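You operate a simulated robot arm through the tools that you are given. There is no shell and no other tool. Be economical: measure what you need, move in short steps, check, and stop when the job is done.

You are at the controls of a simulated two-armed robot. One attempt, no reset.

## Task
Try the green gauge in the black tray's three caps; bin the tight one.
Fine: the reject bin; stand the gauge back in its holder; leave the red gauge and the other caps.

It is judged by the outcome, as a careful person would: the job done as asked, and still so three seconds after it is handed in. It fails if anything else is knocked over, pushed out of place, dropped, spilled or broken. Lids that push on must go on centred and level and be pressed home; caps that screw on are set level and turned clockwise until they are tight.

## Robot
Two 7-joint arms with two-finger parallel grippers on one trunk, on a base that drives. Base frame: it is fixed to the floor where the robot stands at the start and does not move with it; the origin is under the middle of the robot, x ahead of it, y to its left, z up. Lengths are in m, angles in degrees, forces in N, time in s.
The left shoulder is at the start at [0.05, 0.161, 1.173], the right one opposite. With the tool pointing down near the work surface each hand reaches from about 0.22 to 0.68 m from the robot's upright axis, wherever it stands, measured 20 degrees to its own side. Places, roughly: blue cap (4x4x3 cm) [0.5, 0, 0.9]; green cap (4x4x3 cm) [0.5, 0, 0.9]; white cap (4x4x3 cm) [0.5, -0.1, 0.9]. Payload 3.43 kg a hand.
Tool frame (each hand has its own): the origin (TCP) lies between the finger pads and is the grasp point; the fingertips stand 0.03 m ahead of it; z points along the fingers, y is the line along which they close. The gripper opens to 0.094 m. The fingers are 0.028 m wide and 0.01 m thick; the gripper's body (0.05 by 0.096 m) begins 0.055 m behind the TCP.
Orientation is that of the tool frame in the base frame, as a unit quaternion [x, y, z, w]. With the fingers straight down and closing along the base's y, the tool's x points along the base's -x, its y along +y and its z along -z.

## Interface
- The arms move only by the tool move_arm. It takes "left_targets", "right_targets" or both (then of equal length, played together; a hand with none holds still); each is text: rows parted by semicolons, each of 7 numbers parted by spaces: the finger opening in m, from 0 to 0.094, then the shift along the tool's x, y, z in m, then the turn, a rotation vector about the tool's x, y, z in degrees. In form: claw tx ty tz ax ay az; .... A call has 1 to 12 rows; each row is the pose to reach, as a shift and turn from the pose commanded when the call began, along the tool's axes at that moment. Rows are played at 5 a second. More than 0.05 m and 8.6 degrees between two rows, or a gripper value outside its range, and nothing of the call is played. Where a pose cannot be reached the arm comes as near as it can. A force on the tool above 40 N (or 10 N above the force at the start of the call, whichever is more), or a blocked arm, ends the call early, and 0.2 s more pass. The fingers move at their own pace (about 0.045 m/s each) and stop on an object; they squeeze with about 32 N. The grip force told is the motor's: it shows also when the fingers shut on nothing. Time passes only in rows, and 0.2 s behind the last, so rows that repeat a pose let the fingers close. The reply holds the time, the measured pose of the TCP, the force on the tool along the base axes, the opening and the grip force, in the units named above and with some noise, with the torque about the TCP (base axes, N m) and any sound that the robot's microphone picked up.
- Cameras (640 x 400 px; columns grow to the right, rows downward): "scene" is now at [0.1308, -0.0079, 1.311]; the picture's right is [-0.09, -1.00, 0.00], its down [-0.43, 0.04, -0.90] and it looks along [0.90, -0.08, -0.44] (base axes); focal length 244 px, centre (320, 200). "left" rides on the left gripper at [0.076, -0.014, -0.102] in its tool frame; the picture's right is [0.18, 0.98, 0.00], its down [-0.75, 0.14, -0.64] and it looks along [-0.63, 0.12, 0.77] (tool axes); focal length 243 px, centre (320, 200). "right" rides on the right gripper at [0.076, 0.014, -0.103] in its tool frame; the picture's right is [-0.18, 0.98, 0.00], its down [-0.75, -0.14, -0.64] and it looks along [-0.63, -0.12, 0.77] (tool axes); focal length 243 px, centre (320, 200). There is no depth. A picture from a camera that has moved, and an enlarged one, comes with that camera's place and axes in the base frame and with its lens.
- get_image(camera): a new picture of that camera. The clock stands still meanwhile.
- lift_body(by): slides the trunk up (or, below 0, down) by that many m; the arms and the scene camera ride with it, the base frame stays. It gives what a move gives, with no picture.
- roll_base(legs): drives the robot by 1 to 6 legs, each [ahead, left, turn to the left] in m, m and degrees, along the robot's own axes; the way and the turn of a leg run together, so that a leg with both is an arc; at most 1.5 m and 180 degrees a leg. The arms and the cameras ride along, it lands a little off, and it stops where it bumps. It gives what a move gives.
- turn_head(pan, tilt): turns the head with the scene camera to pan (to the left, within 80 degrees either way) and tilt (down, from -29 to 69), counted from straight ahead of the robot. It gives what a move gives.
- inspect(camera, box): a new picture of the part [left, top, right, bottom] of that camera's present view, enlarged. The clock stands still meanwhile.
- close_job(): hands the job in; it is judged then, once.

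Work in short steps. Places have to be worked out from the pictures, the camera data and where the tool is seen: move nearer, look again, correct. Check each grasp and each placing, and mend what went wrong. You have 120 turns and 88 pictures in all, those below and enlarged ones among them. Open the grippers and draw the arms clear of the work before you hand the job in, unless the task says otherwise; then end with one line.

The tools are called after ">>>" as name(argument=value, ...) on one line, values as JSON. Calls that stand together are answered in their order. move_arm: Moves the arms, as the interface text tells. Its arguments: {"type":"object","properties":{"left_targets":{"type":"string"},"right_targets":{"type":"string"}},"required":[]} The other tools are called the same way: lift_body (by) slides the trunk up or down; roll_base (legs) drives the base; turn_head (pan, tilt) turns the head that bears the scene camera; get_image (camera) takes a picture; inspect (camera, box) takes an enlarged picture of a part of a camera's view; close_job () hands the job in.

At the start:

```text
time_s: 0.0
left_tcp_pos: [0.3813, 0.1521, 1.1975]
left_tool_rot: [-0.001, 1.0, -0.001, 0.0]
left_wrist_force: [0.5, -0.5, 0.4]
left_torque: [0.01, -0.01, 0.03]
left_grip_width: 0.0941
left_finger_force: 0.2
right_tcp_pos: [0.3205, -0.1317, 1.2168]
right_tool_rot: [0.0, 1.0, -0.001, 0.001]
right_wrist_force: [-0.4, -0.1, -0.6]
right_torque: [0.02, 0.02, -0.01]
right_grip_width: 0.094
right_finger_force: 0.1
trunk travel left (down, up): [-0.2, 0.067]
robot x, y, heading: [-0.0011, -0.0025, -0.2]
head pan, tilt: [-5.4, 25.9]
```

scene: 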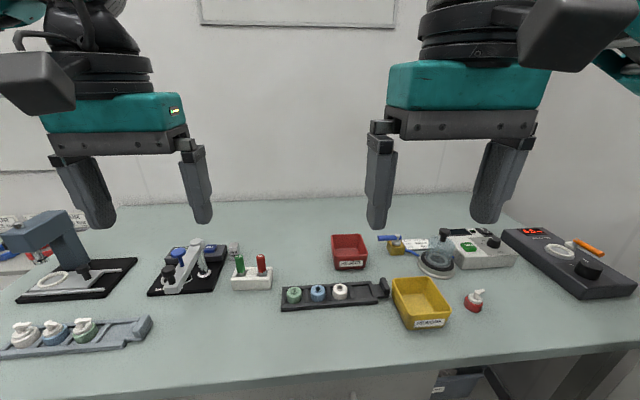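
right: 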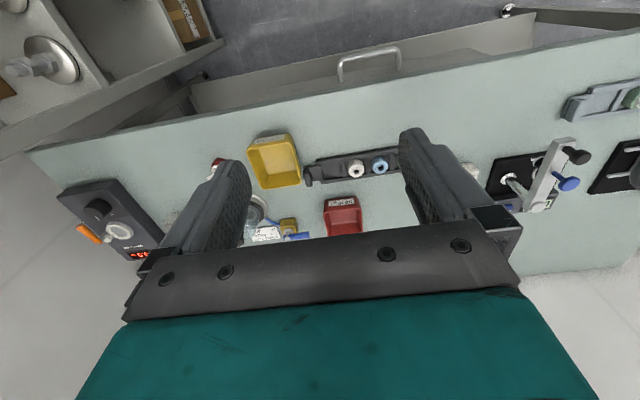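
left: 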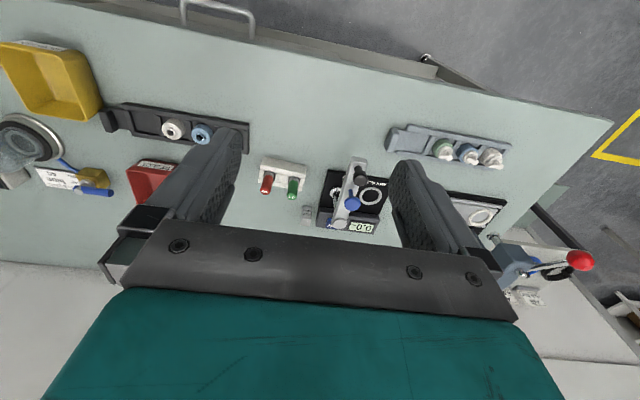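

The scene shows the holder with green and red gauges, the black tray with three caps, and a red and a yellow bin. I'll enlarge to read the labels.

>>> inspect(camera="scene", box=[220, 220, 400, 332])

>>> inspect(camera="scene", box=[320, 220, 500, 332])

>>> inspect(camera="left", box=[100, 80, 340, 230])

```text
3.56 times, centred on (310, 276) of scene
camera zoom: at [0.1308, -0.0079, 1.311], right [-0.09, -1.0, 0.0], down [-0.43, 0.04, -0.9], along [0.9, -0.08, -0.44], focal length 867 px, centre (356, -70)
```

zoom: 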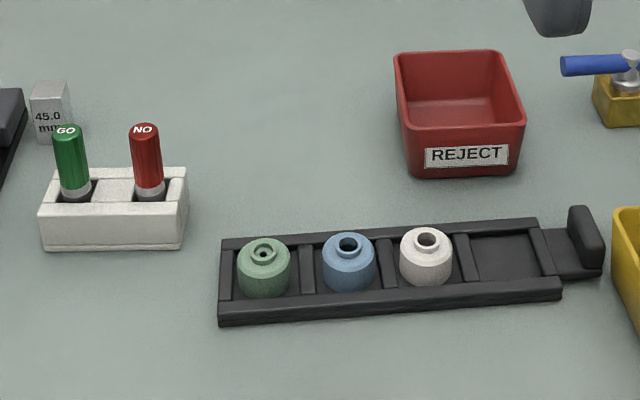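

```text
3.56 times, centred on (410, 276) of scene
camera zoom: at [0.1308, -0.0079, 1.311], right [-0.09, -1.0, 0.0], down [-0.43, 0.04, -0.9], along [0.9, -0.08, -0.44], focal length 867 px, centre (0, -70)
```

zoom: 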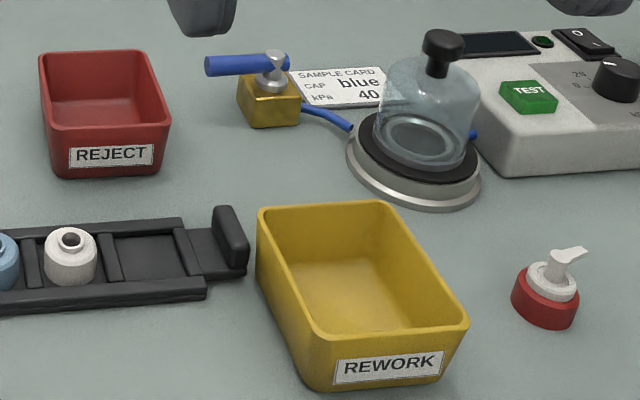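

```text
2.67 times, centred on (220, 155) of left
camera zoom: at [0.3058, 0.1377, 1.2992], right [-0.19, 0.98, 0.0], down [0.75, 0.14, 0.64], along [0.63, 0.12, -0.77], focal length 647 px, centre (587, 320)
```

zoom: 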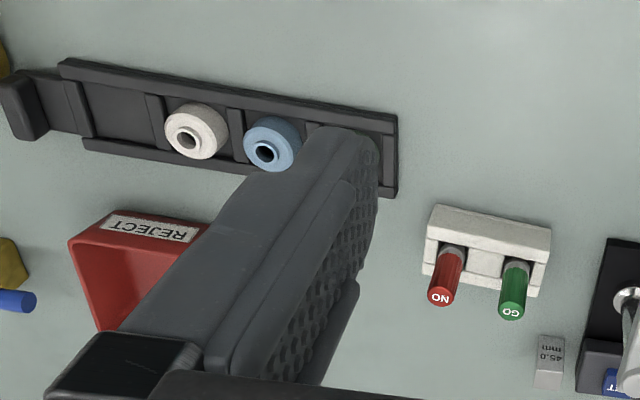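

Labels: green GO gauge stands left in the white holder, and the red bin is REJECT. I put the green gauge top near [0.595, 0.139, 0.95]; I move the left hand above it and look.

>>> move_arm(left_targets="0.06 -0.04 -0.002 0.015 0 0 0; 0.06 -0.08 -0.005 0.03 0 0 0; 0.06 -0.12 -0.008 0.05 0 0 0; 0.06 -0.16 -0.01 0.07 0 0 0; 0.06 -0.19 -0.012 0.09 0 0 0; 0.06 -0.21 -0.013 0.11 0 0 0; 0.06 -0.21 -0.013 0.11 0 0 0")

>>> get_image(camera="left")

>>> get_image(camera="scene")

```text
time_s: 1.6
left_tcp_pos: [0.5901, 0.1382, 1.0846]
left_tool_rot: [-0.001, 1.0, 0.0, 0.001]
left_wrist_force: [0.2, 0.3, 0.3]
left_torque: [0.02, 0.0, 0.0]
left_grip_width: 0.0598
left_finger_force: 0.1
right_tcp_pos: [0.3213, -0.1301, 1.2191]
right_tool_rot: [0.0, 1.0, 0.001, 0.0]
right_wrist_force: [-0.8, 0.3, -0.1]
right_torque: [-0.02, 0.01, 0.0]
right_grip_width: 0.0941
right_finger_force: 0.1
trunk travel left (down, up): [-0.2, 0.067]
robot x, y, heading: [-0.0017, -0.0029, -0.2]
head pan, tilt: [-5.4, 25.9]
```

```text
81 pictures are left
camera left: at [0.5151, 0.125, 1.1875], right [-0.19, 0.98, 0.0], down [0.75, 0.14, 0.64], along [0.63, 0.12, -0.77], focal length 243 px, centre (320, 200)
```

left: 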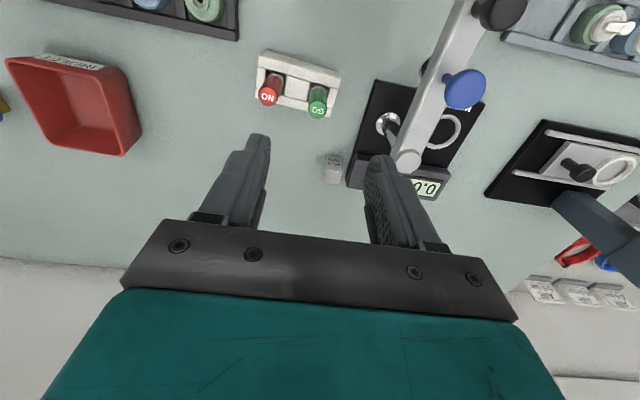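

```text
80 pictures are left
camera scene: at [0.1306, -0.0078, 1.311], right [-0.09, -1.0, 0.0], down [-0.43, 0.04, -0.9], along [0.9, -0.08, -0.44], focal length 244 px, centre (320, 200)
```

scene: 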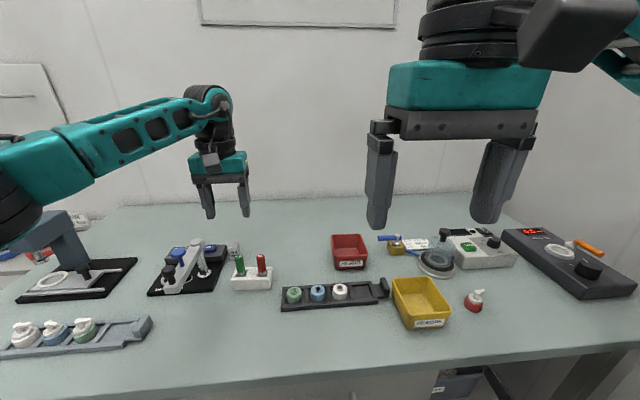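

The green gauge top triangulates to about [0.594, 0.138, 0.950]. I descend partway with the fingers open 5 cm and check the alignment.

>>> move_arm(left_targets="0.05 -0.004 0 0.04 0 0 0; 0.05 -0.004 0 0.08 0 0 0; 0.05 -0.004 0 0.10 0 0 0; 0.05 -0.004 0 0.10 0 0 0")

>>> get_image(camera="left")

>>> inspect(camera="scene", box=[180, 190, 340, 290])

```text
time_s: 2.6
left_tcp_pos: [0.5949, 0.1377, 0.9866]
left_tool_rot: [-0.001, 1.0, 0.0, 0.001]
left_wrist_force: [-0.2, 0.1, 0.2]
left_torque: [-0.02, -0.03, 0.0]
left_grip_width: 0.0499
left_finger_force: 0.1
right_tcp_pos: [0.3216, -0.1315, 1.2179]
right_tool_rot: [0.0, 1.0, 0.0, 0.0]
right_wrist_force: [-0.5, -0.2, -0.2]
right_torque: [-0.01, -0.01, 0.01]
right_grip_width: 0.0941
right_finger_force: 0.0
trunk travel left (down, up): [-0.2, 0.067]
robot x, y, heading: [0.004, -0.0012, -0.0]
head pan, tilt: [-5.4, 25.9]
```

```text
79 pictures are left
camera left: at [0.5199, 0.1246, 1.0893], right [-0.19, 0.98, 0.0], down [0.75, 0.14, 0.64], along [0.63, 0.12, -0.77], focal length 243 px, centre (320, 200)
```

left: 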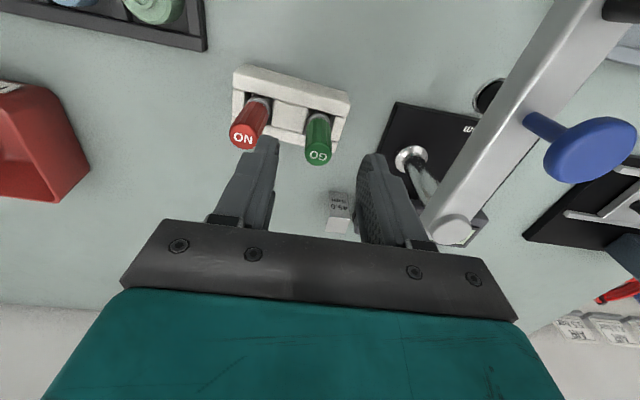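

```text
4.00 times, centred on (260, 240) of scene
camera zoom: at [0.1307, -0.0079, 1.311], right [-0.09, -1.0, 0.0], down [-0.43, 0.04, -0.9], along [0.9, -0.08, -0.44], focal length 976 px, centre (560, 40)
```

zoom: 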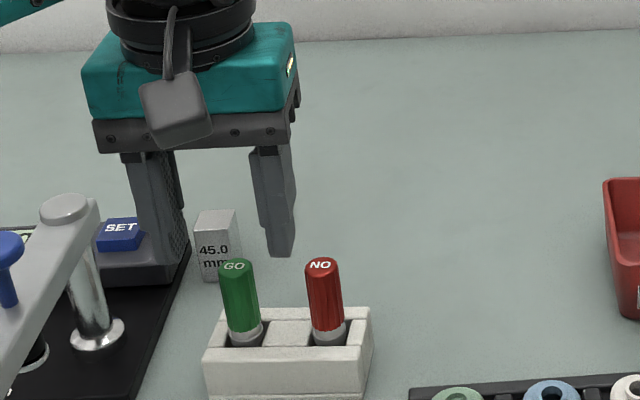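

Alignment is good (gauge at [0.595, 0.138]). I narrow to 4 cm to stay clear of the red gauge, descend, then close.

>>> move_arm(left_targets="0.038 0 0 0.0 0 0 0; 0.038 0 0 0.02 0 0 0; 0.038 0 0 0.035 0 0 0; 0.038 0 0 0.047 0 0 0; 0.038 0 0 0.047 0 0 0")

>>> inspect(camera="scene", box=[180, 210, 340, 310])

>>> get_image(camera="left")

```text
time_s: 3.8
left_tcp_pos: [0.5962, 0.1373, 0.9397]
left_tool_rot: [-0.001, 1.0, 0.0, 0.001]
left_wrist_force: [0.3, -0.8, -0.2]
left_torque: [0.0, -0.05, -0.01]
left_grip_width: 0.0379
left_finger_force: 0.0
right_tcp_pos: [0.3217, -0.1301, 1.2178]
right_tool_rot: [0.0, 1.0, 0.0, 0.0]
right_wrist_force: [0.4, -0.4, 0.2]
right_torque: [0.01, -0.05, 0.0]
right_grip_width: 0.0939
right_finger_force: 0.0
trunk travel left (down, up): [-0.2, 0.067]
robot x, y, heading: [-0.0017, -0.0033, 0.0]
head pan, tilt: [-5.4, 25.9]
```

```text
4.00 times, centred on (260, 260) of scene
camera zoom: at [0.1307, -0.0079, 1.311], right [-0.09, -1.0, 0.0], down [-0.43, 0.04, -0.9], along [0.9, -0.08, -0.44], focal length 976 px, centre (560, -40)
```

zoom: 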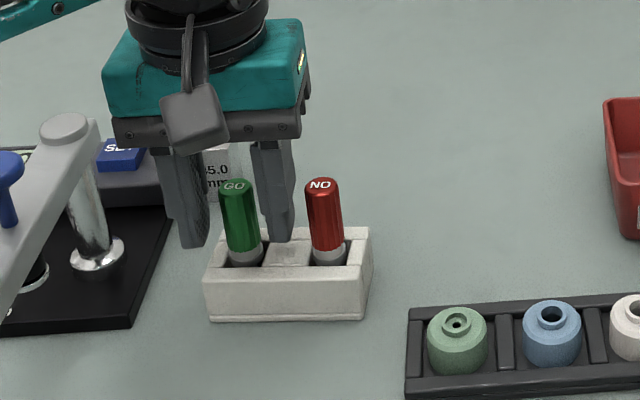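

```text
76 pictures are left
camera left: at [0.5199, 0.1243, 1.0425], right [-0.19, 0.98, 0.0], down [0.75, 0.14, 0.64], along [0.63, 0.12, -0.77], focal length 243 px, centre (320, 200)
```

left: 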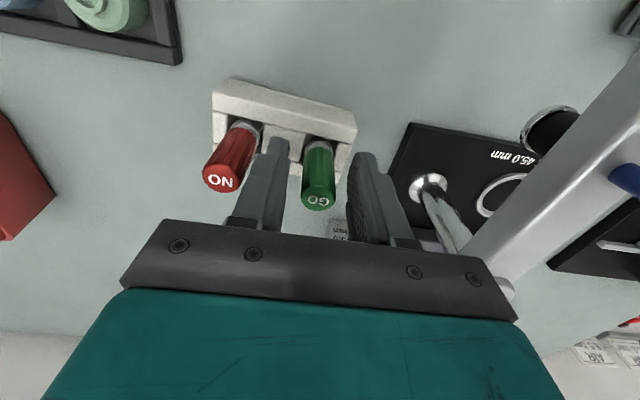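

The fingers straddle the green handle with clearance to red. I close and check the grip.

>>> move_arm(left_targets="0.0 0 0 0 0 0 0; 0.0 0 0 0 0 0 0; 0.0 0 0 0 0 0 0")

```text
time_s: 4.6
left_tcp_pos: [0.595, 0.1383, 0.9391]
left_tool_rot: [-0.001, 1.0, 0.0, 0.0]
left_wrist_force: [0.1, 0.3, 0.1]
left_torque: [-0.03, 0.02, -0.01]
left_grip_width: 0.0183
left_finger_force: 31.8
right_tcp_pos: [0.3213, -0.1304, 1.218]
right_tool_rot: [0.0, 1.0, 0.0, 0.0]
right_wrist_force: [-0.4, -0.6, -0.2]
right_torque: [-0.02, 0.0, -0.02]
right_grip_width: 0.094
right_finger_force: 0.2
trunk travel left (down, up): [-0.2, 0.067]
robot x, y, heading: [-0.0014, 0.0005, -0.2]
head pan, tilt: [-5.4, 25.9]
```

Gripped at 18 mm. I lift straight up 12 cm and look at the gauge.

>>> move_arm(left_targets="0.0 0 0 -0.02 0 0 0; 0.0 0 0 -0.05 0 0 0; 0.0 0 0 -0.09 0 0 0; 0.0 0 0 -0.12 0 0 0; 0.0 0 0 -0.12 0 0 0")

>>> inspect(camera="scene", box=[180, 190, 340, 290])

>>> get_image(camera="left")

```text
time_s: 5.8
left_tcp_pos: [0.596, 0.1382, 1.0611]
left_tool_rot: [-0.001, 1.0, -0.002, 0.001]
left_wrist_force: [0.2, 1.0, 0.0]
left_torque: [0.03, -0.03, 0.03]
left_grip_width: 0.0183
left_finger_force: 32.3
right_tcp_pos: [0.3213, -0.1308, 1.2179]
right_tool_rot: [0.0, 1.0, 0.0, -0.001]
right_wrist_force: [0.0, -0.2, 0.3]
right_torque: [0.02, -0.03, 0.02]
right_grip_width: 0.0941
right_finger_force: 0.0
trunk travel left (down, up): [-0.2, 0.067]
robot x, y, heading: [-0.0044, -0.0041, 0.0]
head pan, tilt: [-5.4, 25.9]
```

```text
4.00 times, centred on (260, 240) of scene
camera zoom: at [0.1309, -0.0078, 1.311], right [-0.09, -1.0, 0.0], down [-0.43, 0.04, -0.9], along [0.9, -0.08, -0.44], focal length 976 px, centre (560, 40)
```

zoom: 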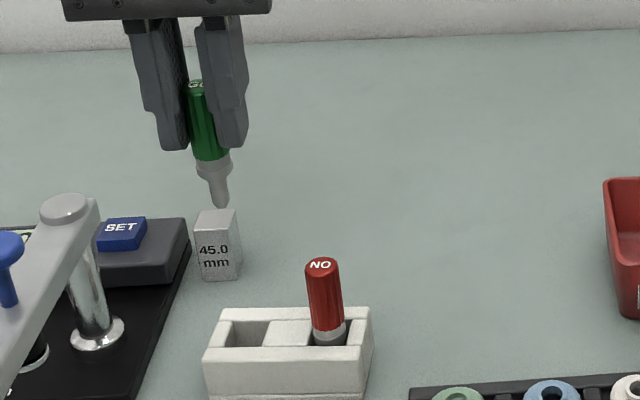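

```text
74 pictures are left
camera left: at [0.5205, 0.1253, 1.1629], right [-0.19, 0.98, 0.0], down [0.75, 0.14, 0.64], along [0.63, 0.12, -0.77], focal length 243 px, centre (320, 200)
```

left: 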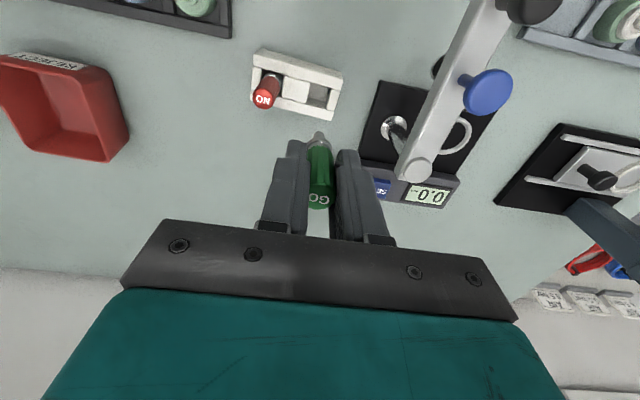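

The gauge hangs plumb, its pin tip about 69 mm below the TCP. Next I go above the green cap (hole near [0.53, 0.014, 0.897]) at a safe height and look.

>>> move_arm(left_targets="0.0 0.02 -0.03 0 0 0 0; 0.0 0.035 -0.06 0 0 0 0; 0.0 0.05 -0.095 0 0 0 0; 0.0 0.065 -0.124 0 0 0 0; 0.0 0.065 -0.124 0.025 0 0 0; 0.0 0.065 -0.124 0.045 0 0 0; 0.0 0.065 -0.124 0.045 0 0 0")

>>> inspect(camera="scene", box=[240, 220, 400, 320])

>>> inspect(camera="left", box=[160, 0, 480, 200])

>>> get_image(camera="right")

```text
time_s: 7.4
left_tcp_pos: [0.5313, 0.0138, 1.0145]
left_tool_rot: [-0.001, 1.0, 0.0, 0.0]
left_wrist_force: [0.7, -1.3, -0.5]
left_torque: [0.03, -0.01, -0.02]
left_grip_width: 0.0181
left_finger_force: 31.5
right_tcp_pos: [0.3205, -0.1308, 1.2188]
right_tool_rot: [-0.001, 1.0, 0.0, -0.001]
right_wrist_force: [-0.4, -0.3, -0.5]
right_torque: [0.0, -0.02, -0.05]
right_grip_width: 0.0939
right_finger_force: 0.0
trunk travel left (down, up): [-0.2, 0.067]
robot x, y, heading: [0.0009, 0.0003, -0.0]
head pan, tilt: [-5.4, 25.9]
```

```text
4.00 times, centred on (320, 270) of scene
camera zoom: at [0.1308, -0.0079, 1.311], right [-0.09, -1.0, 0.0], down [-0.43, 0.04, -0.9], along [0.9, -0.08, -0.44], focal length 976 px, centre (320, -80)
```

zoom: 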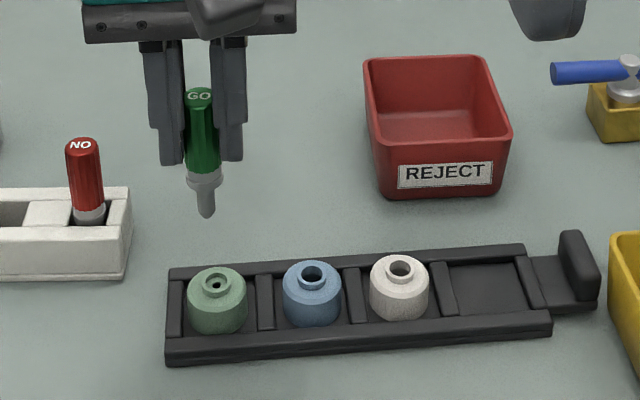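

```text
2.00 times, centred on (320, 100) of left
camera zoom: at [0.4556, 0.0008, 1.1173], right [-0.19, 0.98, 0.0], down [0.75, 0.14, 0.64], along [0.63, 0.12, -0.77], focal length 485 px, centre (320, 400)
```

zoom: 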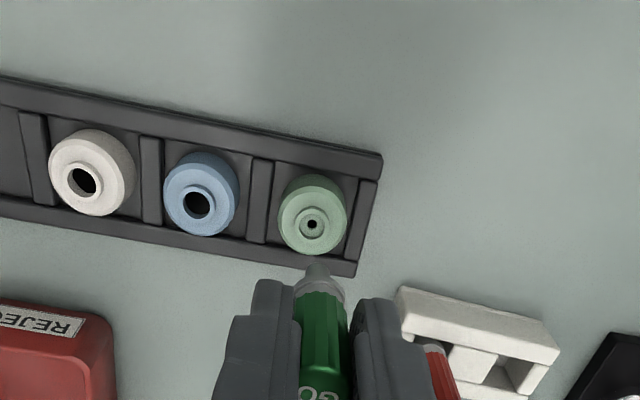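

```text
71 pictures are left
camera right: at [0.245, -0.1169, 1.3206], right [0.18, 0.98, 0.0], down [0.75, -0.14, 0.64], along [0.63, -0.12, -0.77], focal length 243 px, centre (320, 200)
```

right: 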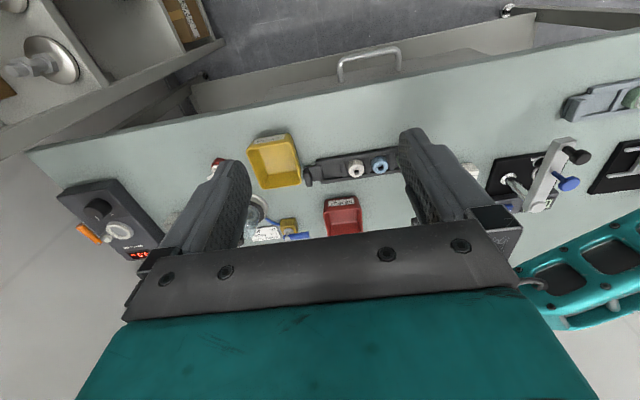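

Hole estimates: green [0.537, 0.0135], blue [0.538, -0.040], white [0.538, -0.090], rim about z 0.89; the pin tip is at [0.531, 0.015, 0.946]. I correct and descend to just above the green rim.

>>> move_arm(left_targets="0.0 -0.006 -0.002 0.01 0 0 0; 0.0 -0.006 -0.002 0.03 0 0 0; 0.0 -0.006 -0.002 0.043 0 0 0; 0.0 -0.006 -0.002 0.043 0 0 0")

>>> inspect(camera="scene", box=[256, 240, 336, 290])

>>> inspect(camera="left", box=[240, 60, 400, 160])

```text
time_s: 8.4
left_tcp_pos: [0.5364, 0.0111, 0.9722]
left_tool_rot: [-0.001, 1.0, -0.001, 0.0]
left_wrist_force: [-0.7, 0.0, -1.0]
left_torque: [-0.02, 0.01, 0.03]
left_grip_width: 0.0182
left_finger_force: 32.2
right_tcp_pos: [0.3206, -0.1308, 1.2177]
right_tool_rot: [-0.001, 1.0, 0.0, 0.0]
right_wrist_force: [0.1, 0.3, -0.2]
right_torque: [-0.02, -0.02, 0.01]
right_grip_width: 0.0942
right_finger_force: 0.0
trunk travel left (down, up): [-0.2, 0.067]
robot x, y, heading: [0.0031, -0.0015, 0.0]
head pan, tilt: [-5.4, 25.9]
```

```text
8.00 times, centred on (296, 265) of scene
camera zoom: at [0.1308, -0.0079, 1.311], right [-0.09, -1.0, 0.0], down [-0.43, 0.04, -0.9], along [0.9, -0.08, -0.44], focal length 1952 px, centre (512, -320)
```

zoom: 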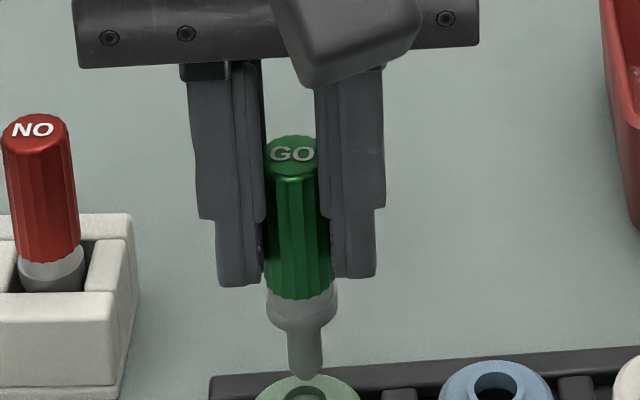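

```text
4.00 times, centred on (320, 110) of left
camera zoom: at [0.4613, -0.0025, 1.0742], right [-0.19, 0.98, 0.0], down [0.75, 0.14, 0.64], along [0.63, 0.12, -0.77], focal length 970 px, centre (320, 560)
```

zoom: 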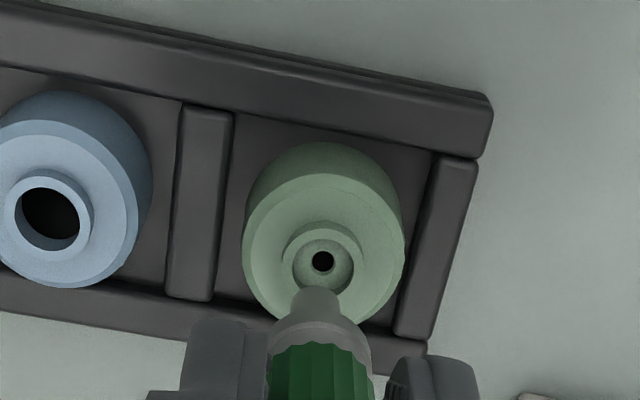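

The pin is nearly over the green cap's bore, about 1 cm up. I shift y +1 mm and lower 9 mm.

>>> move_arm(left_targets="0.0 0 0.001 0.004 0 0 0; 0.0 0 0.001 0.009 0 0 0; 0.0 0 0.001 0.009 0 0 0")

>>> inspect(camera="scene", box=[264, 250, 344, 300])

>>> inspect(camera="left", box=[280, 90, 360, 140])

```text
time_s: 9.2
left_tcp_pos: [0.5365, 0.0121, 0.9622]
left_tool_rot: [-0.001, 1.0, 0.0, 0.001]
left_wrist_force: [0.4, 1.1, -0.8]
left_torque: [-0.02, 0.0, -0.01]
left_grip_width: 0.0183
left_finger_force: 32.4
right_tcp_pos: [0.3204, -0.1314, 1.2174]
right_tool_rot: [0.0, 1.0, 0.0, 0.0]
right_wrist_force: [0.0, 0.3, 0.2]
right_torque: [0.03, -0.01, 0.04]
right_grip_width: 0.0941
right_finger_force: 0.0
trunk travel left (down, up): [-0.2, 0.067]
robot x, y, heading: [-0.0015, 0.0015, -0.1]
head pan, tilt: [-5.4, 25.9]
```

```text
8.00 times, centred on (304, 275) of scene
camera zoom: at [0.1308, -0.0079, 1.311], right [-0.09, -1.0, 0.0], down [-0.43, 0.04, -0.9], along [0.9, -0.08, -0.44], focal length 1952 px, centre (448, -400)
```

zoom: 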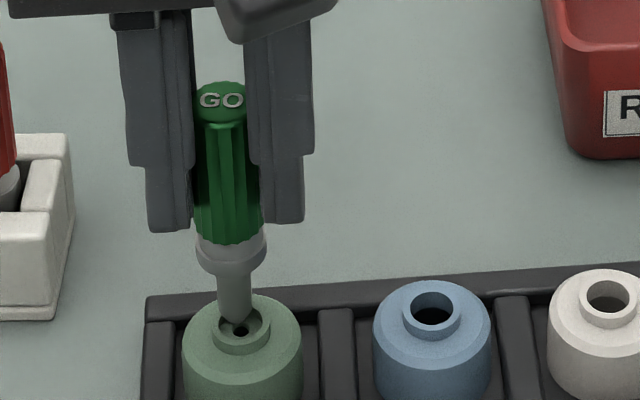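

```text
8.00 times, centred on (320, 115) of left
camera zoom: at [0.4615, -0.0004, 1.0654], right [-0.19, 0.98, 0.0], down [0.75, 0.14, 0.64], along [0.63, 0.12, -0.77], focal length 1941 px, centre (320, 880)
```

zoom: 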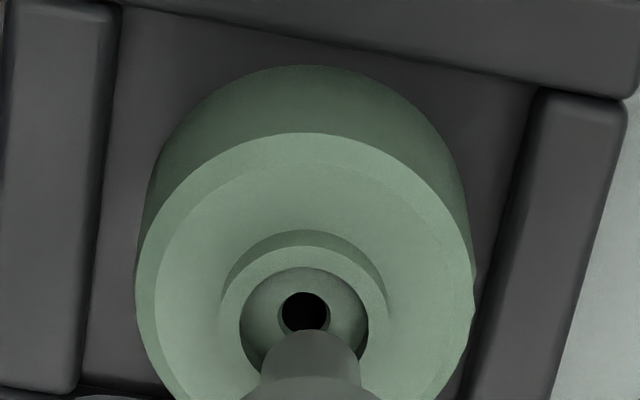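

Tip is about 3 mm above the rim and 1 mm too far in +y; x looks right. The bore throat looks narrower than the pin. I shift and lower gently to feel it.

>>> move_arm(left_targets="0.0 0 -0.001 0.000 0 0 0; 0.0 0 -0.001 0.003 0 0 0; 0.0 0 -0.001 0.006 0 0 0; 0.0 0 -0.001 0.006 0 0 0")

>>> inspect(camera="scene", box=[264, 250, 344, 300])

>>> inspect(camera="left", box=[280, 90, 360, 140])

```text
time_s: 10.2
left_tcp_pos: [0.5358, 0.0104, 0.9597]
left_tool_rot: [0.0, 1.0, -0.001, 0.002]
left_wrist_force: [0.5, 0.2, 14.9]
left_torque: [-0.01, -0.06, -0.03]
left_grip_width: 0.0181
left_finger_force: 31.9
right_tcp_pos: [0.3198, -0.1316, 1.2176]
right_tool_rot: [0.0, 1.0, 0.001, 0.001]
right_wrist_force: [0.1, -0.5, -0.5]
right_torque: [0.02, -0.01, 0.03]
right_grip_width: 0.0936
right_finger_force: 0.1
trunk travel left (down, up): [-0.2, 0.067]
robot x, y, heading: [0.0003, -0.0023, -0.0]
head pan, tilt: [-5.4, 25.9]
```

```text
8.00 times, centred on (304, 275) of scene
camera zoom: at [0.1294, -0.0079, 1.3114], right [-0.09, -1.0, 0.0], down [-0.43, 0.04, -0.9], along [0.9, -0.08, -0.44], focal length 1952 px, centre (448, -400)
```

zoom: 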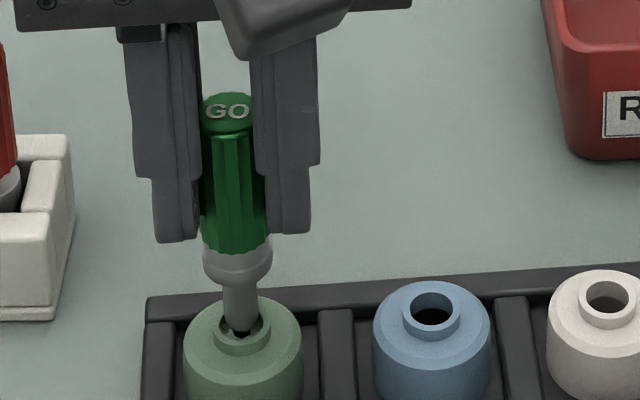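

```text
8.00 times, centred on (320, 115) of left
camera zoom: at [0.4605, -0.0016, 1.0619], right [-0.19, 0.98, 0.0], down [0.75, 0.14, 0.65], along [0.63, 0.12, -0.76], focal length 1941 px, centre (320, 880)
```

zoom: 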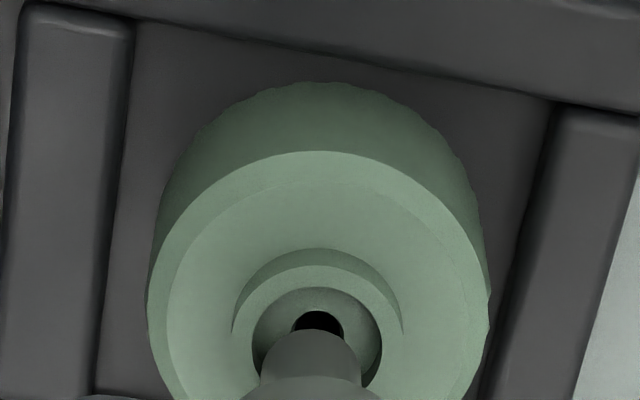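

Blocked: 15 N with the pin sitting in the green cup, not through the throat. I raise and go over the blue cap (5.3 cm in −y).

>>> move_arm(left_targets="0.0 0 0 -0.015 0 0 0; 0.0 0 0 -0.03 0 0 0; 0.0 0 -0.026 -0.03 0 0 0; 0.0 0 -0.053 -0.03 0 0 0; 0.0 0 -0.053 -0.01 0 0 0; 0.0 0 -0.053 -0.01 0 0 0")

>>> inspect(camera="scene", box=[264, 250, 344, 300])

>>> inspect(camera="left", box=[280, 90, 360, 140])

```text
time_s: 11.6
left_tcp_pos: [0.5353, -0.0416, 0.9659]
left_tool_rot: [-0.001, 1.0, 0.0, 0.002]
left_wrist_force: [0.1, -0.8, -0.6]
left_torque: [0.0, 0.0, 0.01]
left_grip_width: 0.0179
left_finger_force: 31.8
right_tcp_pos: [0.32, -0.1302, 1.2167]
right_tool_rot: [0.0, 1.0, 0.0, 0.0]
right_wrist_force: [0.1, -0.1, -0.3]
right_torque: [0.01, 0.0, 0.03]
right_grip_width: 0.094
right_finger_force: 0.1
trunk travel left (down, up): [-0.2, 0.067]
robot x, y, heading: [0.0034, 0.0011, 0.1]
head pan, tilt: [-5.4, 25.9]
```

```text
8.00 times, centred on (304, 275) of scene
camera zoom: at [0.1307, -0.008, 1.311], right [-0.09, -1.0, 0.0], down [-0.43, 0.04, -0.9], along [0.9, -0.08, -0.44], focal length 1952 px, centre (448, -400)
```

zoom: 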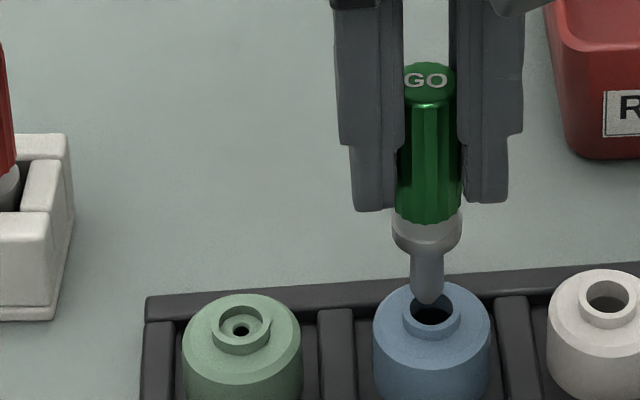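

```text
8.00 times, centred on (320, 115) of left
camera zoom: at [0.4609, -0.0545, 1.0684], right [-0.19, 0.98, 0.0], down [0.75, 0.14, 0.64], along [0.63, 0.12, -0.77], focal length 1941 px, centre (320, 880)
```

zoom: 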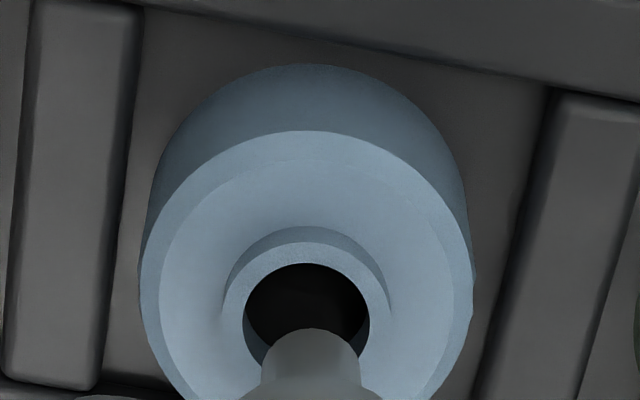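

The pin is over the open blue bore, about 4 mm up, 0.8 mm off in y. I lower it in steps.

>>> move_arm(left_targets="0.0 0 -0.0008 0.000 0 0 0; 0.0 0 -0.0008 0.004 0 0 0; 0.0 0 -0.0008 0.008 0 0 0; 0.0 0 -0.0008 0.011 0 0 0; 0.0 0 -0.0008 0.011 0 0 0")

>>> inspect(camera="left", box=[280, 90, 360, 140])

```text
time_s: 12.8
left_tcp_pos: [0.5356, -0.0413, 0.9546]
left_tool_rot: [-0.001, 1.0, 0.0, 0.0]
left_wrist_force: [1.1, 0.6, -1.1]
left_torque: [0.04, 0.0, 0.02]
left_grip_width: 0.0181
left_finger_force: 31.9
right_tcp_pos: [0.3215, -0.1315, 1.2187]
right_tool_rot: [0.0, 1.0, 0.0, 0.0]
right_wrist_force: [0.0, 0.0, 0.6]
right_torque: [0.02, 0.02, -0.03]
right_grip_width: 0.094
right_finger_force: 0.1
trunk travel left (down, up): [-0.2, 0.067]
robot x, y, heading: [-0.002, 0.001, -0.2]
head pan, tilt: [-5.4, 25.9]
```

```text
8.00 times, centred on (320, 115) of left
camera zoom: at [0.461, -0.0548, 1.0576], right [-0.19, 0.98, 0.0], down [0.75, 0.14, 0.64], along [0.63, 0.12, -0.77], focal length 1941 px, centre (320, 880)
```

zoom: 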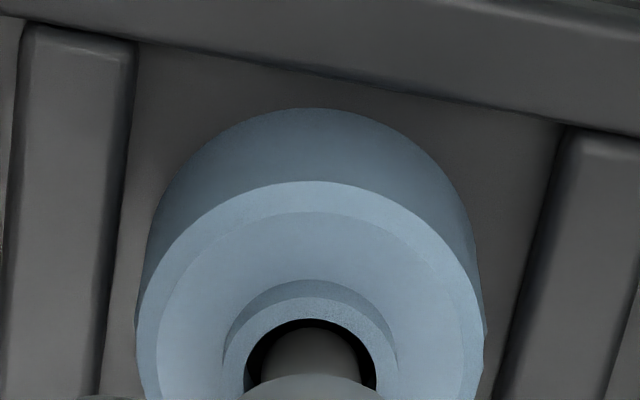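

The pin is about 7 mm inside blue with no force. I go another 8 mm to confirm.

>>> move_arm(left_targets="0.0 0 0 0.003 0 0 0; 0.0 0 0 0.006 0 0 0; 0.0 0 0 0.008 0 0 0; 0.0 0 0 0.008 0 0 0")

>>> inspect(camera="scene", box=[264, 250, 344, 300])

```text
time_s: 13.8
left_tcp_pos: [0.5364, -0.0417, 0.9493]
left_tool_rot: [0.0, 1.0, -0.001, 0.001]
left_wrist_force: [-0.2, 0.8, -1.0]
left_torque: [0.02, -0.05, 0.0]
left_grip_width: 0.0182
left_finger_force: 32.1
right_tcp_pos: [0.3206, -0.1309, 1.2177]
right_tool_rot: [0.001, 1.0, 0.0, 0.001]
right_wrist_force: [-0.1, -0.1, 0.0]
right_torque: [0.0, -0.03, 0.02]
right_grip_width: 0.0942
right_finger_force: 0.1
trunk travel left (down, up): [-0.2, 0.067]
robot x, y, heading: [-0.0001, -0.0023, 0.1]
head pan, tilt: [-5.4, 25.9]
```

```text
8.00 times, centred on (304, 275) of scene
camera zoom: at [0.1308, -0.0079, 1.311], right [-0.09, -1.0, 0.0], down [-0.43, 0.04, -0.9], along [0.9, -0.08, -0.44], focal length 1952 px, centre (448, -400)
```

zoom: 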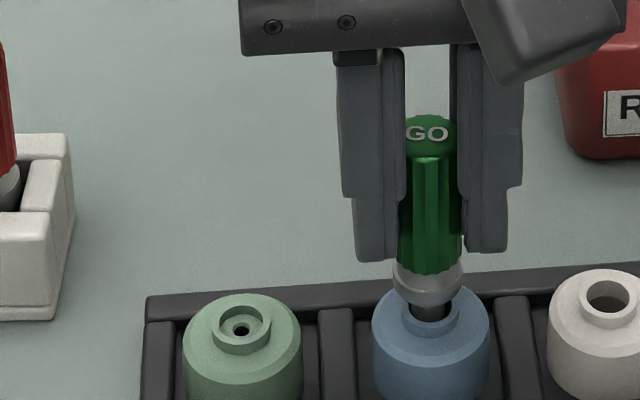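

Blue passes freely, gauge nearly to its shoulder. I lift out and go over white (5 cm in −y).

>>> move_arm(left_targets="0.0 0 0 -0.015 0 0 0; 0.0 0 0 -0.04 0 0 0; 0.0 0 -0.026 -0.04 0 0 0; 0.0 0 -0.051 -0.04 0 0 0; 0.0 0 -0.051 -0.019 0 0 0; 0.0 0 -0.051 -0.019 0 0 0")

>>> inspect(camera="scene", box=[284, 250, 364, 300])

>>> inspect(camera="left", box=[280, 90, 360, 140])

```text
time_s: 15.2
left_tcp_pos: [0.5376, -0.0916, 0.9676]
left_tool_rot: [-0.001, 1.0, 0.0, 0.002]
left_wrist_force: [-0.3, 0.5, -1.0]
left_torque: [0.0, 0.02, 0.0]
left_grip_width: 0.0178
left_finger_force: 32.2
right_tcp_pos: [0.3207, -0.131, 1.2163]
right_tool_rot: [0.0, 1.0, 0.0, 0.0]
right_wrist_force: [0.2, 0.3, 0.1]
right_torque: [0.01, 0.04, -0.01]
right_grip_width: 0.0941
right_finger_force: 0.0
trunk travel left (down, up): [-0.2, 0.067]
robot x, y, heading: [-0.0018, 0.0021, -0.0]
head pan, tilt: [-5.4, 25.9]
```

```text
8.00 times, centred on (324, 275) of scene
camera zoom: at [0.1307, -0.008, 1.311], right [-0.09, -1.0, 0.0], down [-0.43, 0.04, -0.9], along [0.9, -0.08, -0.44], focal length 1952 px, centre (288, -400)
```

zoom: 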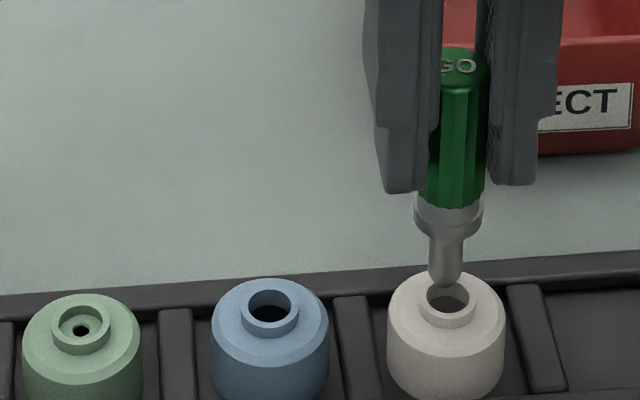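

```text
8.00 times, centred on (320, 115) of left
camera zoom: at [0.4615, -0.1053, 1.0695], right [-0.19, 0.98, 0.0], down [0.75, 0.14, 0.64], along [0.63, 0.12, -0.77], focal length 1941 px, centre (320, 880)
```

zoom: 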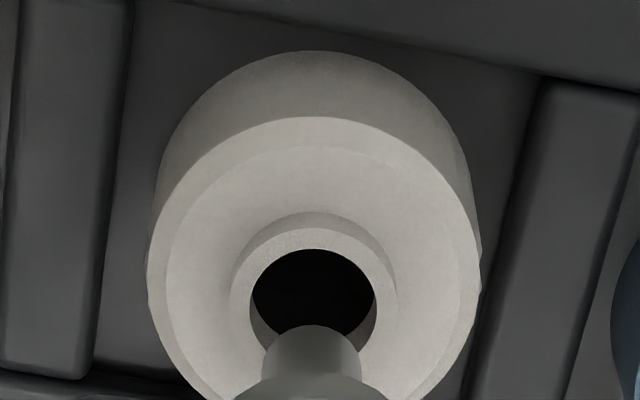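

Over the white bore with ~5 mm gap. I lower it all the way as with blue.

>>> move_arm(left_targets="0.0 0.0006 0 0.004 0 0 0; 0.0 0.0006 0 0.008 0 0 0; 0.0 0.0006 0 0.011 0 0 0; 0.0 0.0006 0 0.014 0 0 0; 0.0 0.0006 0 0.017 0 0 0; 0.0 0.0006 0 0.020 0 0 0; 0.0 0.0006 0 0.020 0 0 0")

>>> inspect(camera="scene", box=[284, 250, 364, 300])

```text
time_s: 16.8
left_tcp_pos: [0.5363, -0.093, 0.948]
left_tool_rot: [0.0, 1.0, -0.001, 0.002]
left_wrist_force: [-0.3, -0.8, 2.0]
left_torque: [-0.03, -0.01, -0.01]
left_grip_width: 0.018
left_finger_force: 32.8
right_tcp_pos: [0.3214, -0.1291, 1.218]
right_tool_rot: [0.0, 1.0, 0.0, 0.0]
right_wrist_force: [-0.7, 0.6, -0.3]
right_torque: [0.02, -0.02, 0.02]
right_grip_width: 0.094
right_finger_force: 0.1
trunk travel left (down, up): [-0.2, 0.067]
robot x, y, heading: [-0.0002, 0.0015, 0.0]
head pan, tilt: [-5.4, 25.9]
```

```text
8.00 times, centred on (324, 275) of scene
camera zoom: at [0.1306, -0.0079, 1.3111], right [-0.09, -1.0, 0.0], down [-0.43, 0.04, -0.9], along [0.9, -0.08, -0.44], focal length 1952 px, centre (288, -400)
```

zoom: 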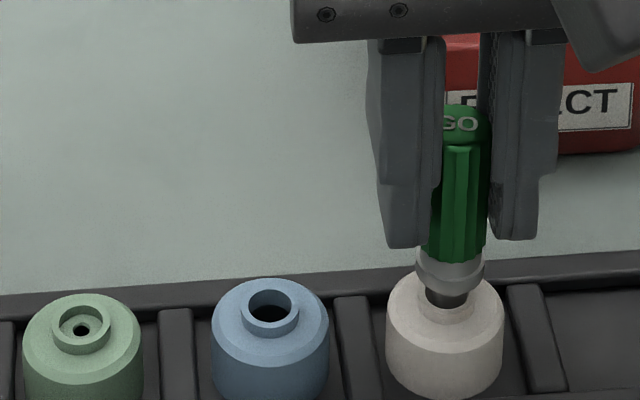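

White passes too; green is the tight one. I lift the gauge out and carry it back above its holder pocket.

>>> move_arm(left_targets="0.0 0 0 -0.02 0 0 0; 0.0 0 0 -0.06 0 0 0; 0.0 0 0 -0.11 0 0 0; 0.0 -0.01 0.045 -0.11 0 0 0; 0.0 -0.02 0.09 -0.11 0 0 0; 0.0 -0.03 0.135 -0.11 0 0 0; 0.0 -0.045 0.18 -0.11 0 0 0; 0.0 -0.055 0.22 -0.11 0 0 0; 0.0 -0.0585 0.2305 -0.11 0 0 0; 0.0 -0.0585 0.2305 -0.08 0 0 0; 0.0 -0.0585 0.2305 -0.06 0 0 0; 0.0 -0.0585 0.2305 -0.06 0 0 0")

>>> inspect(camera="scene", box=[200, 220, 320, 295])

>>> inspect(camera="left", box=[240, 60, 400, 160])

```text
time_s: 19.4
left_tcp_pos: [0.5946, 0.1385, 1.0064]
left_tool_rot: [0.0, 1.0, 0.0, -0.001]
left_wrist_force: [0.3, 0.3, -0.2]
left_torque: [0.0, 0.0, -0.02]
left_grip_width: 0.018
left_finger_force: 32.0
right_tcp_pos: [0.3206, -0.1304, 1.2176]
right_tool_rot: [0.0, 1.0, 0.0, 0.0]
right_wrist_force: [0.3, -0.1, 0.5]
right_torque: [-0.05, 0.02, 0.01]
right_grip_width: 0.0941
right_finger_force: 0.1
trunk travel left (down, up): [-0.2, 0.067]
robot x, y, heading: [-0.0004, -0.0014, 0.1]
head pan, tilt: [-5.4, 25.9]
```

```text
5.33 times, centred on (260, 258) of scene
camera zoom: at [0.1308, -0.0079, 1.311], right [-0.09, -1.0, 0.0], down [-0.43, 0.04, -0.9], along [0.9, -0.08, -0.44], focal length 1301 px, centre (640, -107)
```

zoom: 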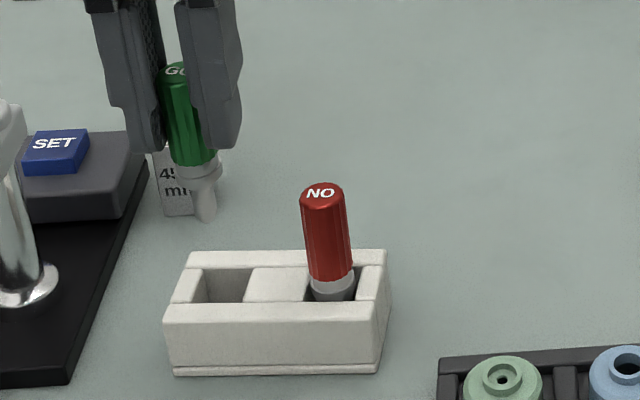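

```text
4.00 times, centred on (320, 110) of left
camera zoom: at [0.5186, 0.125, 1.1095], right [-0.19, 0.98, 0.0], down [0.75, 0.14, 0.64], along [0.63, 0.12, -0.77], focal length 970 px, centre (320, 560)
```

zoom: 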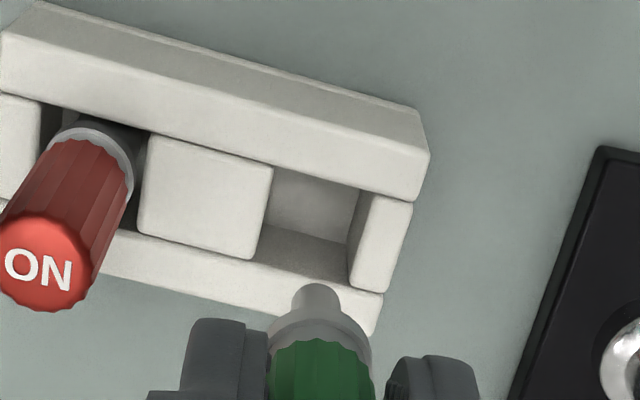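

The pin is centred over the empty pocket. I lower to 0.940, the height at which I picked it up.

>>> move_arm(left_targets="0.0 0 0 0.02 0 0 0; 0.0 0 0 0.04 0 0 0; 0.0 0 0 0.052 0 0 0; 0.0 0 0 0.060 0 0 0; 0.0 0 0 0.065 0 0 0; 0.0 0 0 0.065 0 0 0")

>>> inspect(camera="scene", box=[200, 220, 320, 295])

>>> inspect(camera="left", box=[200, 60, 440, 210])

```text
time_s: 20.8
left_tcp_pos: [0.595, 0.1377, 0.9423]
left_tool_rot: [-0.001, 1.0, 0.0, 0.001]
left_wrist_force: [0.9, -0.3, 0.0]
left_torque: [-0.01, -0.06, -0.01]
left_grip_width: 0.0181
left_finger_force: 32.5
right_tcp_pos: [0.3206, -0.1301, 1.2185]
right_tool_rot: [0.0, 1.0, 0.0, 0.0]
right_wrist_force: [0.7, -0.6, -0.6]
right_torque: [0.0, 0.01, 0.0]
right_grip_width: 0.0939
right_finger_force: 0.0
trunk travel left (down, up): [-0.2, 0.067]
robot x, y, heading: [0.0035, -0.0011, 0.1]
head pan, tilt: [-5.4, 25.9]
```

```text
5.33 times, centred on (260, 258) of scene
camera zoom: at [0.131, -0.0079, 1.311], right [-0.09, -1.0, 0.0], down [-0.43, 0.04, -0.9], along [0.9, -0.08, -0.44], focal length 1301 px, centre (640, -107)
```

zoom: 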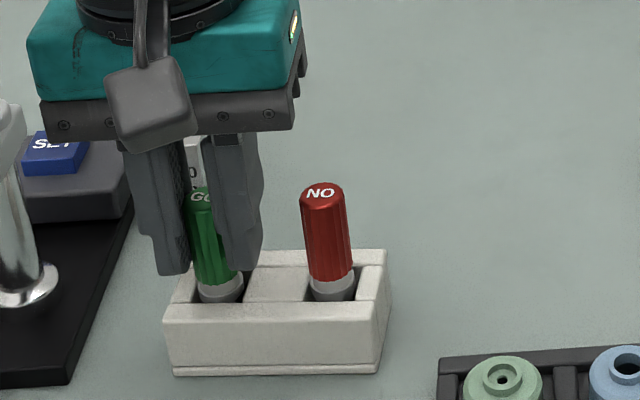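

```text
2.67 times, centred on (320, 135) of left
camera zoom: at [0.519, 0.1244, 1.0439], right [-0.19, 0.98, 0.0], down [0.75, 0.14, 0.64], along [0.63, 0.12, -0.77], focal length 647 px, centre (320, 373)
```

zoom: 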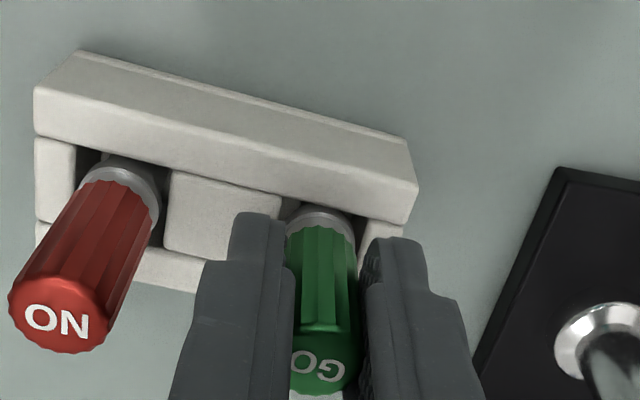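

The gauge is in its pocket, about 2–3 mm higher than when I picked it. I lower a bit more to feel the floor.

>>> move_arm(left_targets="0.0 0 0 0.0015 0 0 0; 0.0 0 0 0.0025 0 0 0; 0.0 0 0 0.0025 0 0 0")

```text
time_s: 21.6
left_tcp_pos: [0.5941, 0.1381, 0.9414]
left_tool_rot: [0.0, 1.0, -0.001, 0.002]
left_wrist_force: [5.2, 0.5, 5.9]
left_torque: [0.06, -0.28, -0.02]
left_grip_width: 0.0179
left_finger_force: 31.7
right_tcp_pos: [0.3202, -0.1311, 1.2187]
right_tool_rot: [-0.001, 1.0, 0.0, -0.001]
right_wrist_force: [0.3, -0.5, -0.1]
right_torque: [0.01, -0.01, -0.04]
right_grip_width: 0.0939
right_finger_force: 0.2
trunk travel left (down, up): [-0.2, 0.067]
robot x, y, heading: [0.0028, 0.0002, -0.1]
head pan, tilt: [-5.4, 25.9]
```

Side force +x 5 N acting about 55 mm below the TCP: the collar rubs the near pocket wall. I shift 1 mm in +x and lower slightly.

>>> move_arm(left_targets="0.0 0 0 -0.002 0 0 0; 0.0 -0.0012 0 -0.002 0 0 0; 0.0 -0.0012 0 0.0 0 0 0; 0.0 -0.0012 0 0.001 0 0 0;0.0 -0.0012 0 0.001 0 0 0")

```text
time_s: 22.8
left_tcp_pos: [0.5942, 0.1379, 0.9393]
left_tool_rot: [-0.001, 1.0, 0.001, 0.002]
left_wrist_force: [-5.1, 2.4, 14.5]
left_torque: [0.13, 0.32, -0.01]
left_grip_width: 0.0181
left_finger_force: 32.0
right_tcp_pos: [0.3194, -0.1298, 1.2172]
right_tool_rot: [0.0, 1.0, 0.0, 0.001]
right_wrist_force: [0.2, -0.4, 1.1]
right_torque: [0.03, 0.02, -0.01]
right_grip_width: 0.0941
right_finger_force: 0.0
trunk travel left (down, up): [-0.2, 0.067]
robot x, y, heading: [0.003, -0.0032, -0.2]
head pan, tilt: [-5.4, 25.9]
```

Now it's seated (z 0.939, floor reaction 14 N). I back off half the shift and the pressure, then open to 38 mm.

>>> move_arm(left_targets="0.0 0.0006 0 -0.0012 0 0 0; 0.0 0.0006 0 -0.0012 0 0 0; 0.026 0.0006 0 -0.0012 0 0 0; 0.036 0.0006 0 -0.0012 0 0 0; 0.036 0.0006 0 -0.0012 0 0 0")

>>> inspect(camera="scene", box=[200, 220, 320, 295])

>>> inspect(camera="left", box=[200, 60, 440, 210])

```text
time_s: 24.0
left_tcp_pos: [0.5948, 0.1373, 0.9386]
left_tool_rot: [-0.001, 1.0, 0.0, 0.0]
left_wrist_force: [0.4, -0.3, -0.8]
left_torque: [0.0, -0.04, 0.01]
left_grip_width: 0.0361
left_finger_force: 0.0
right_tcp_pos: [0.3209, -0.1298, 1.2174]
right_tool_rot: [-0.001, 1.0, 0.0, 0.0]
right_wrist_force: [-0.2, -1.0, -0.8]
right_torque: [-0.02, -0.01, 0.0]
right_grip_width: 0.094
right_finger_force: 0.0
trunk travel left (down, up): [-0.2, 0.067]
robot x, y, heading: [0.0015, 0.0001, 0.1]
head pan, tilt: [-5.4, 25.9]
```

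```text
5.33 times, centred on (260, 258) of scene
camera zoom: at [0.1307, -0.0079, 1.311], right [-0.09, -1.0, 0.0], down [-0.43, 0.04, -0.9], along [0.9, -0.08, -0.44], focal length 1301 px, centre (640, -107)
```

zoom: 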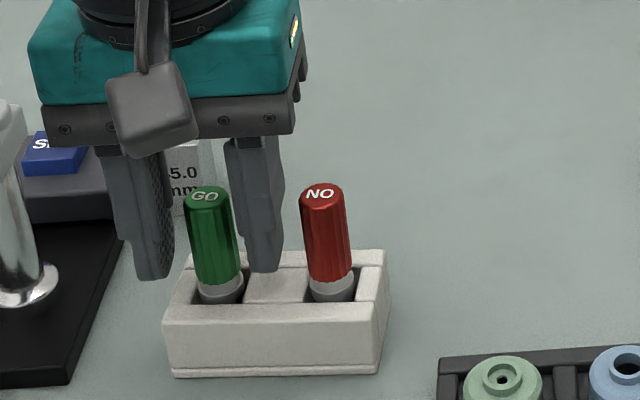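

```text
2.67 times, centred on (320, 135) of left
camera zoom: at [0.5191, 0.1245, 1.0418], right [-0.19, 0.98, 0.0], down [0.75, 0.14, 0.64], along [0.63, 0.12, -0.77], focal length 647 px, centre (320, 373)
```

zoom: 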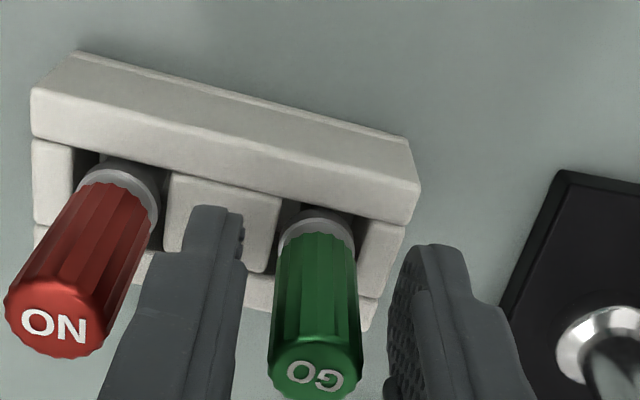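

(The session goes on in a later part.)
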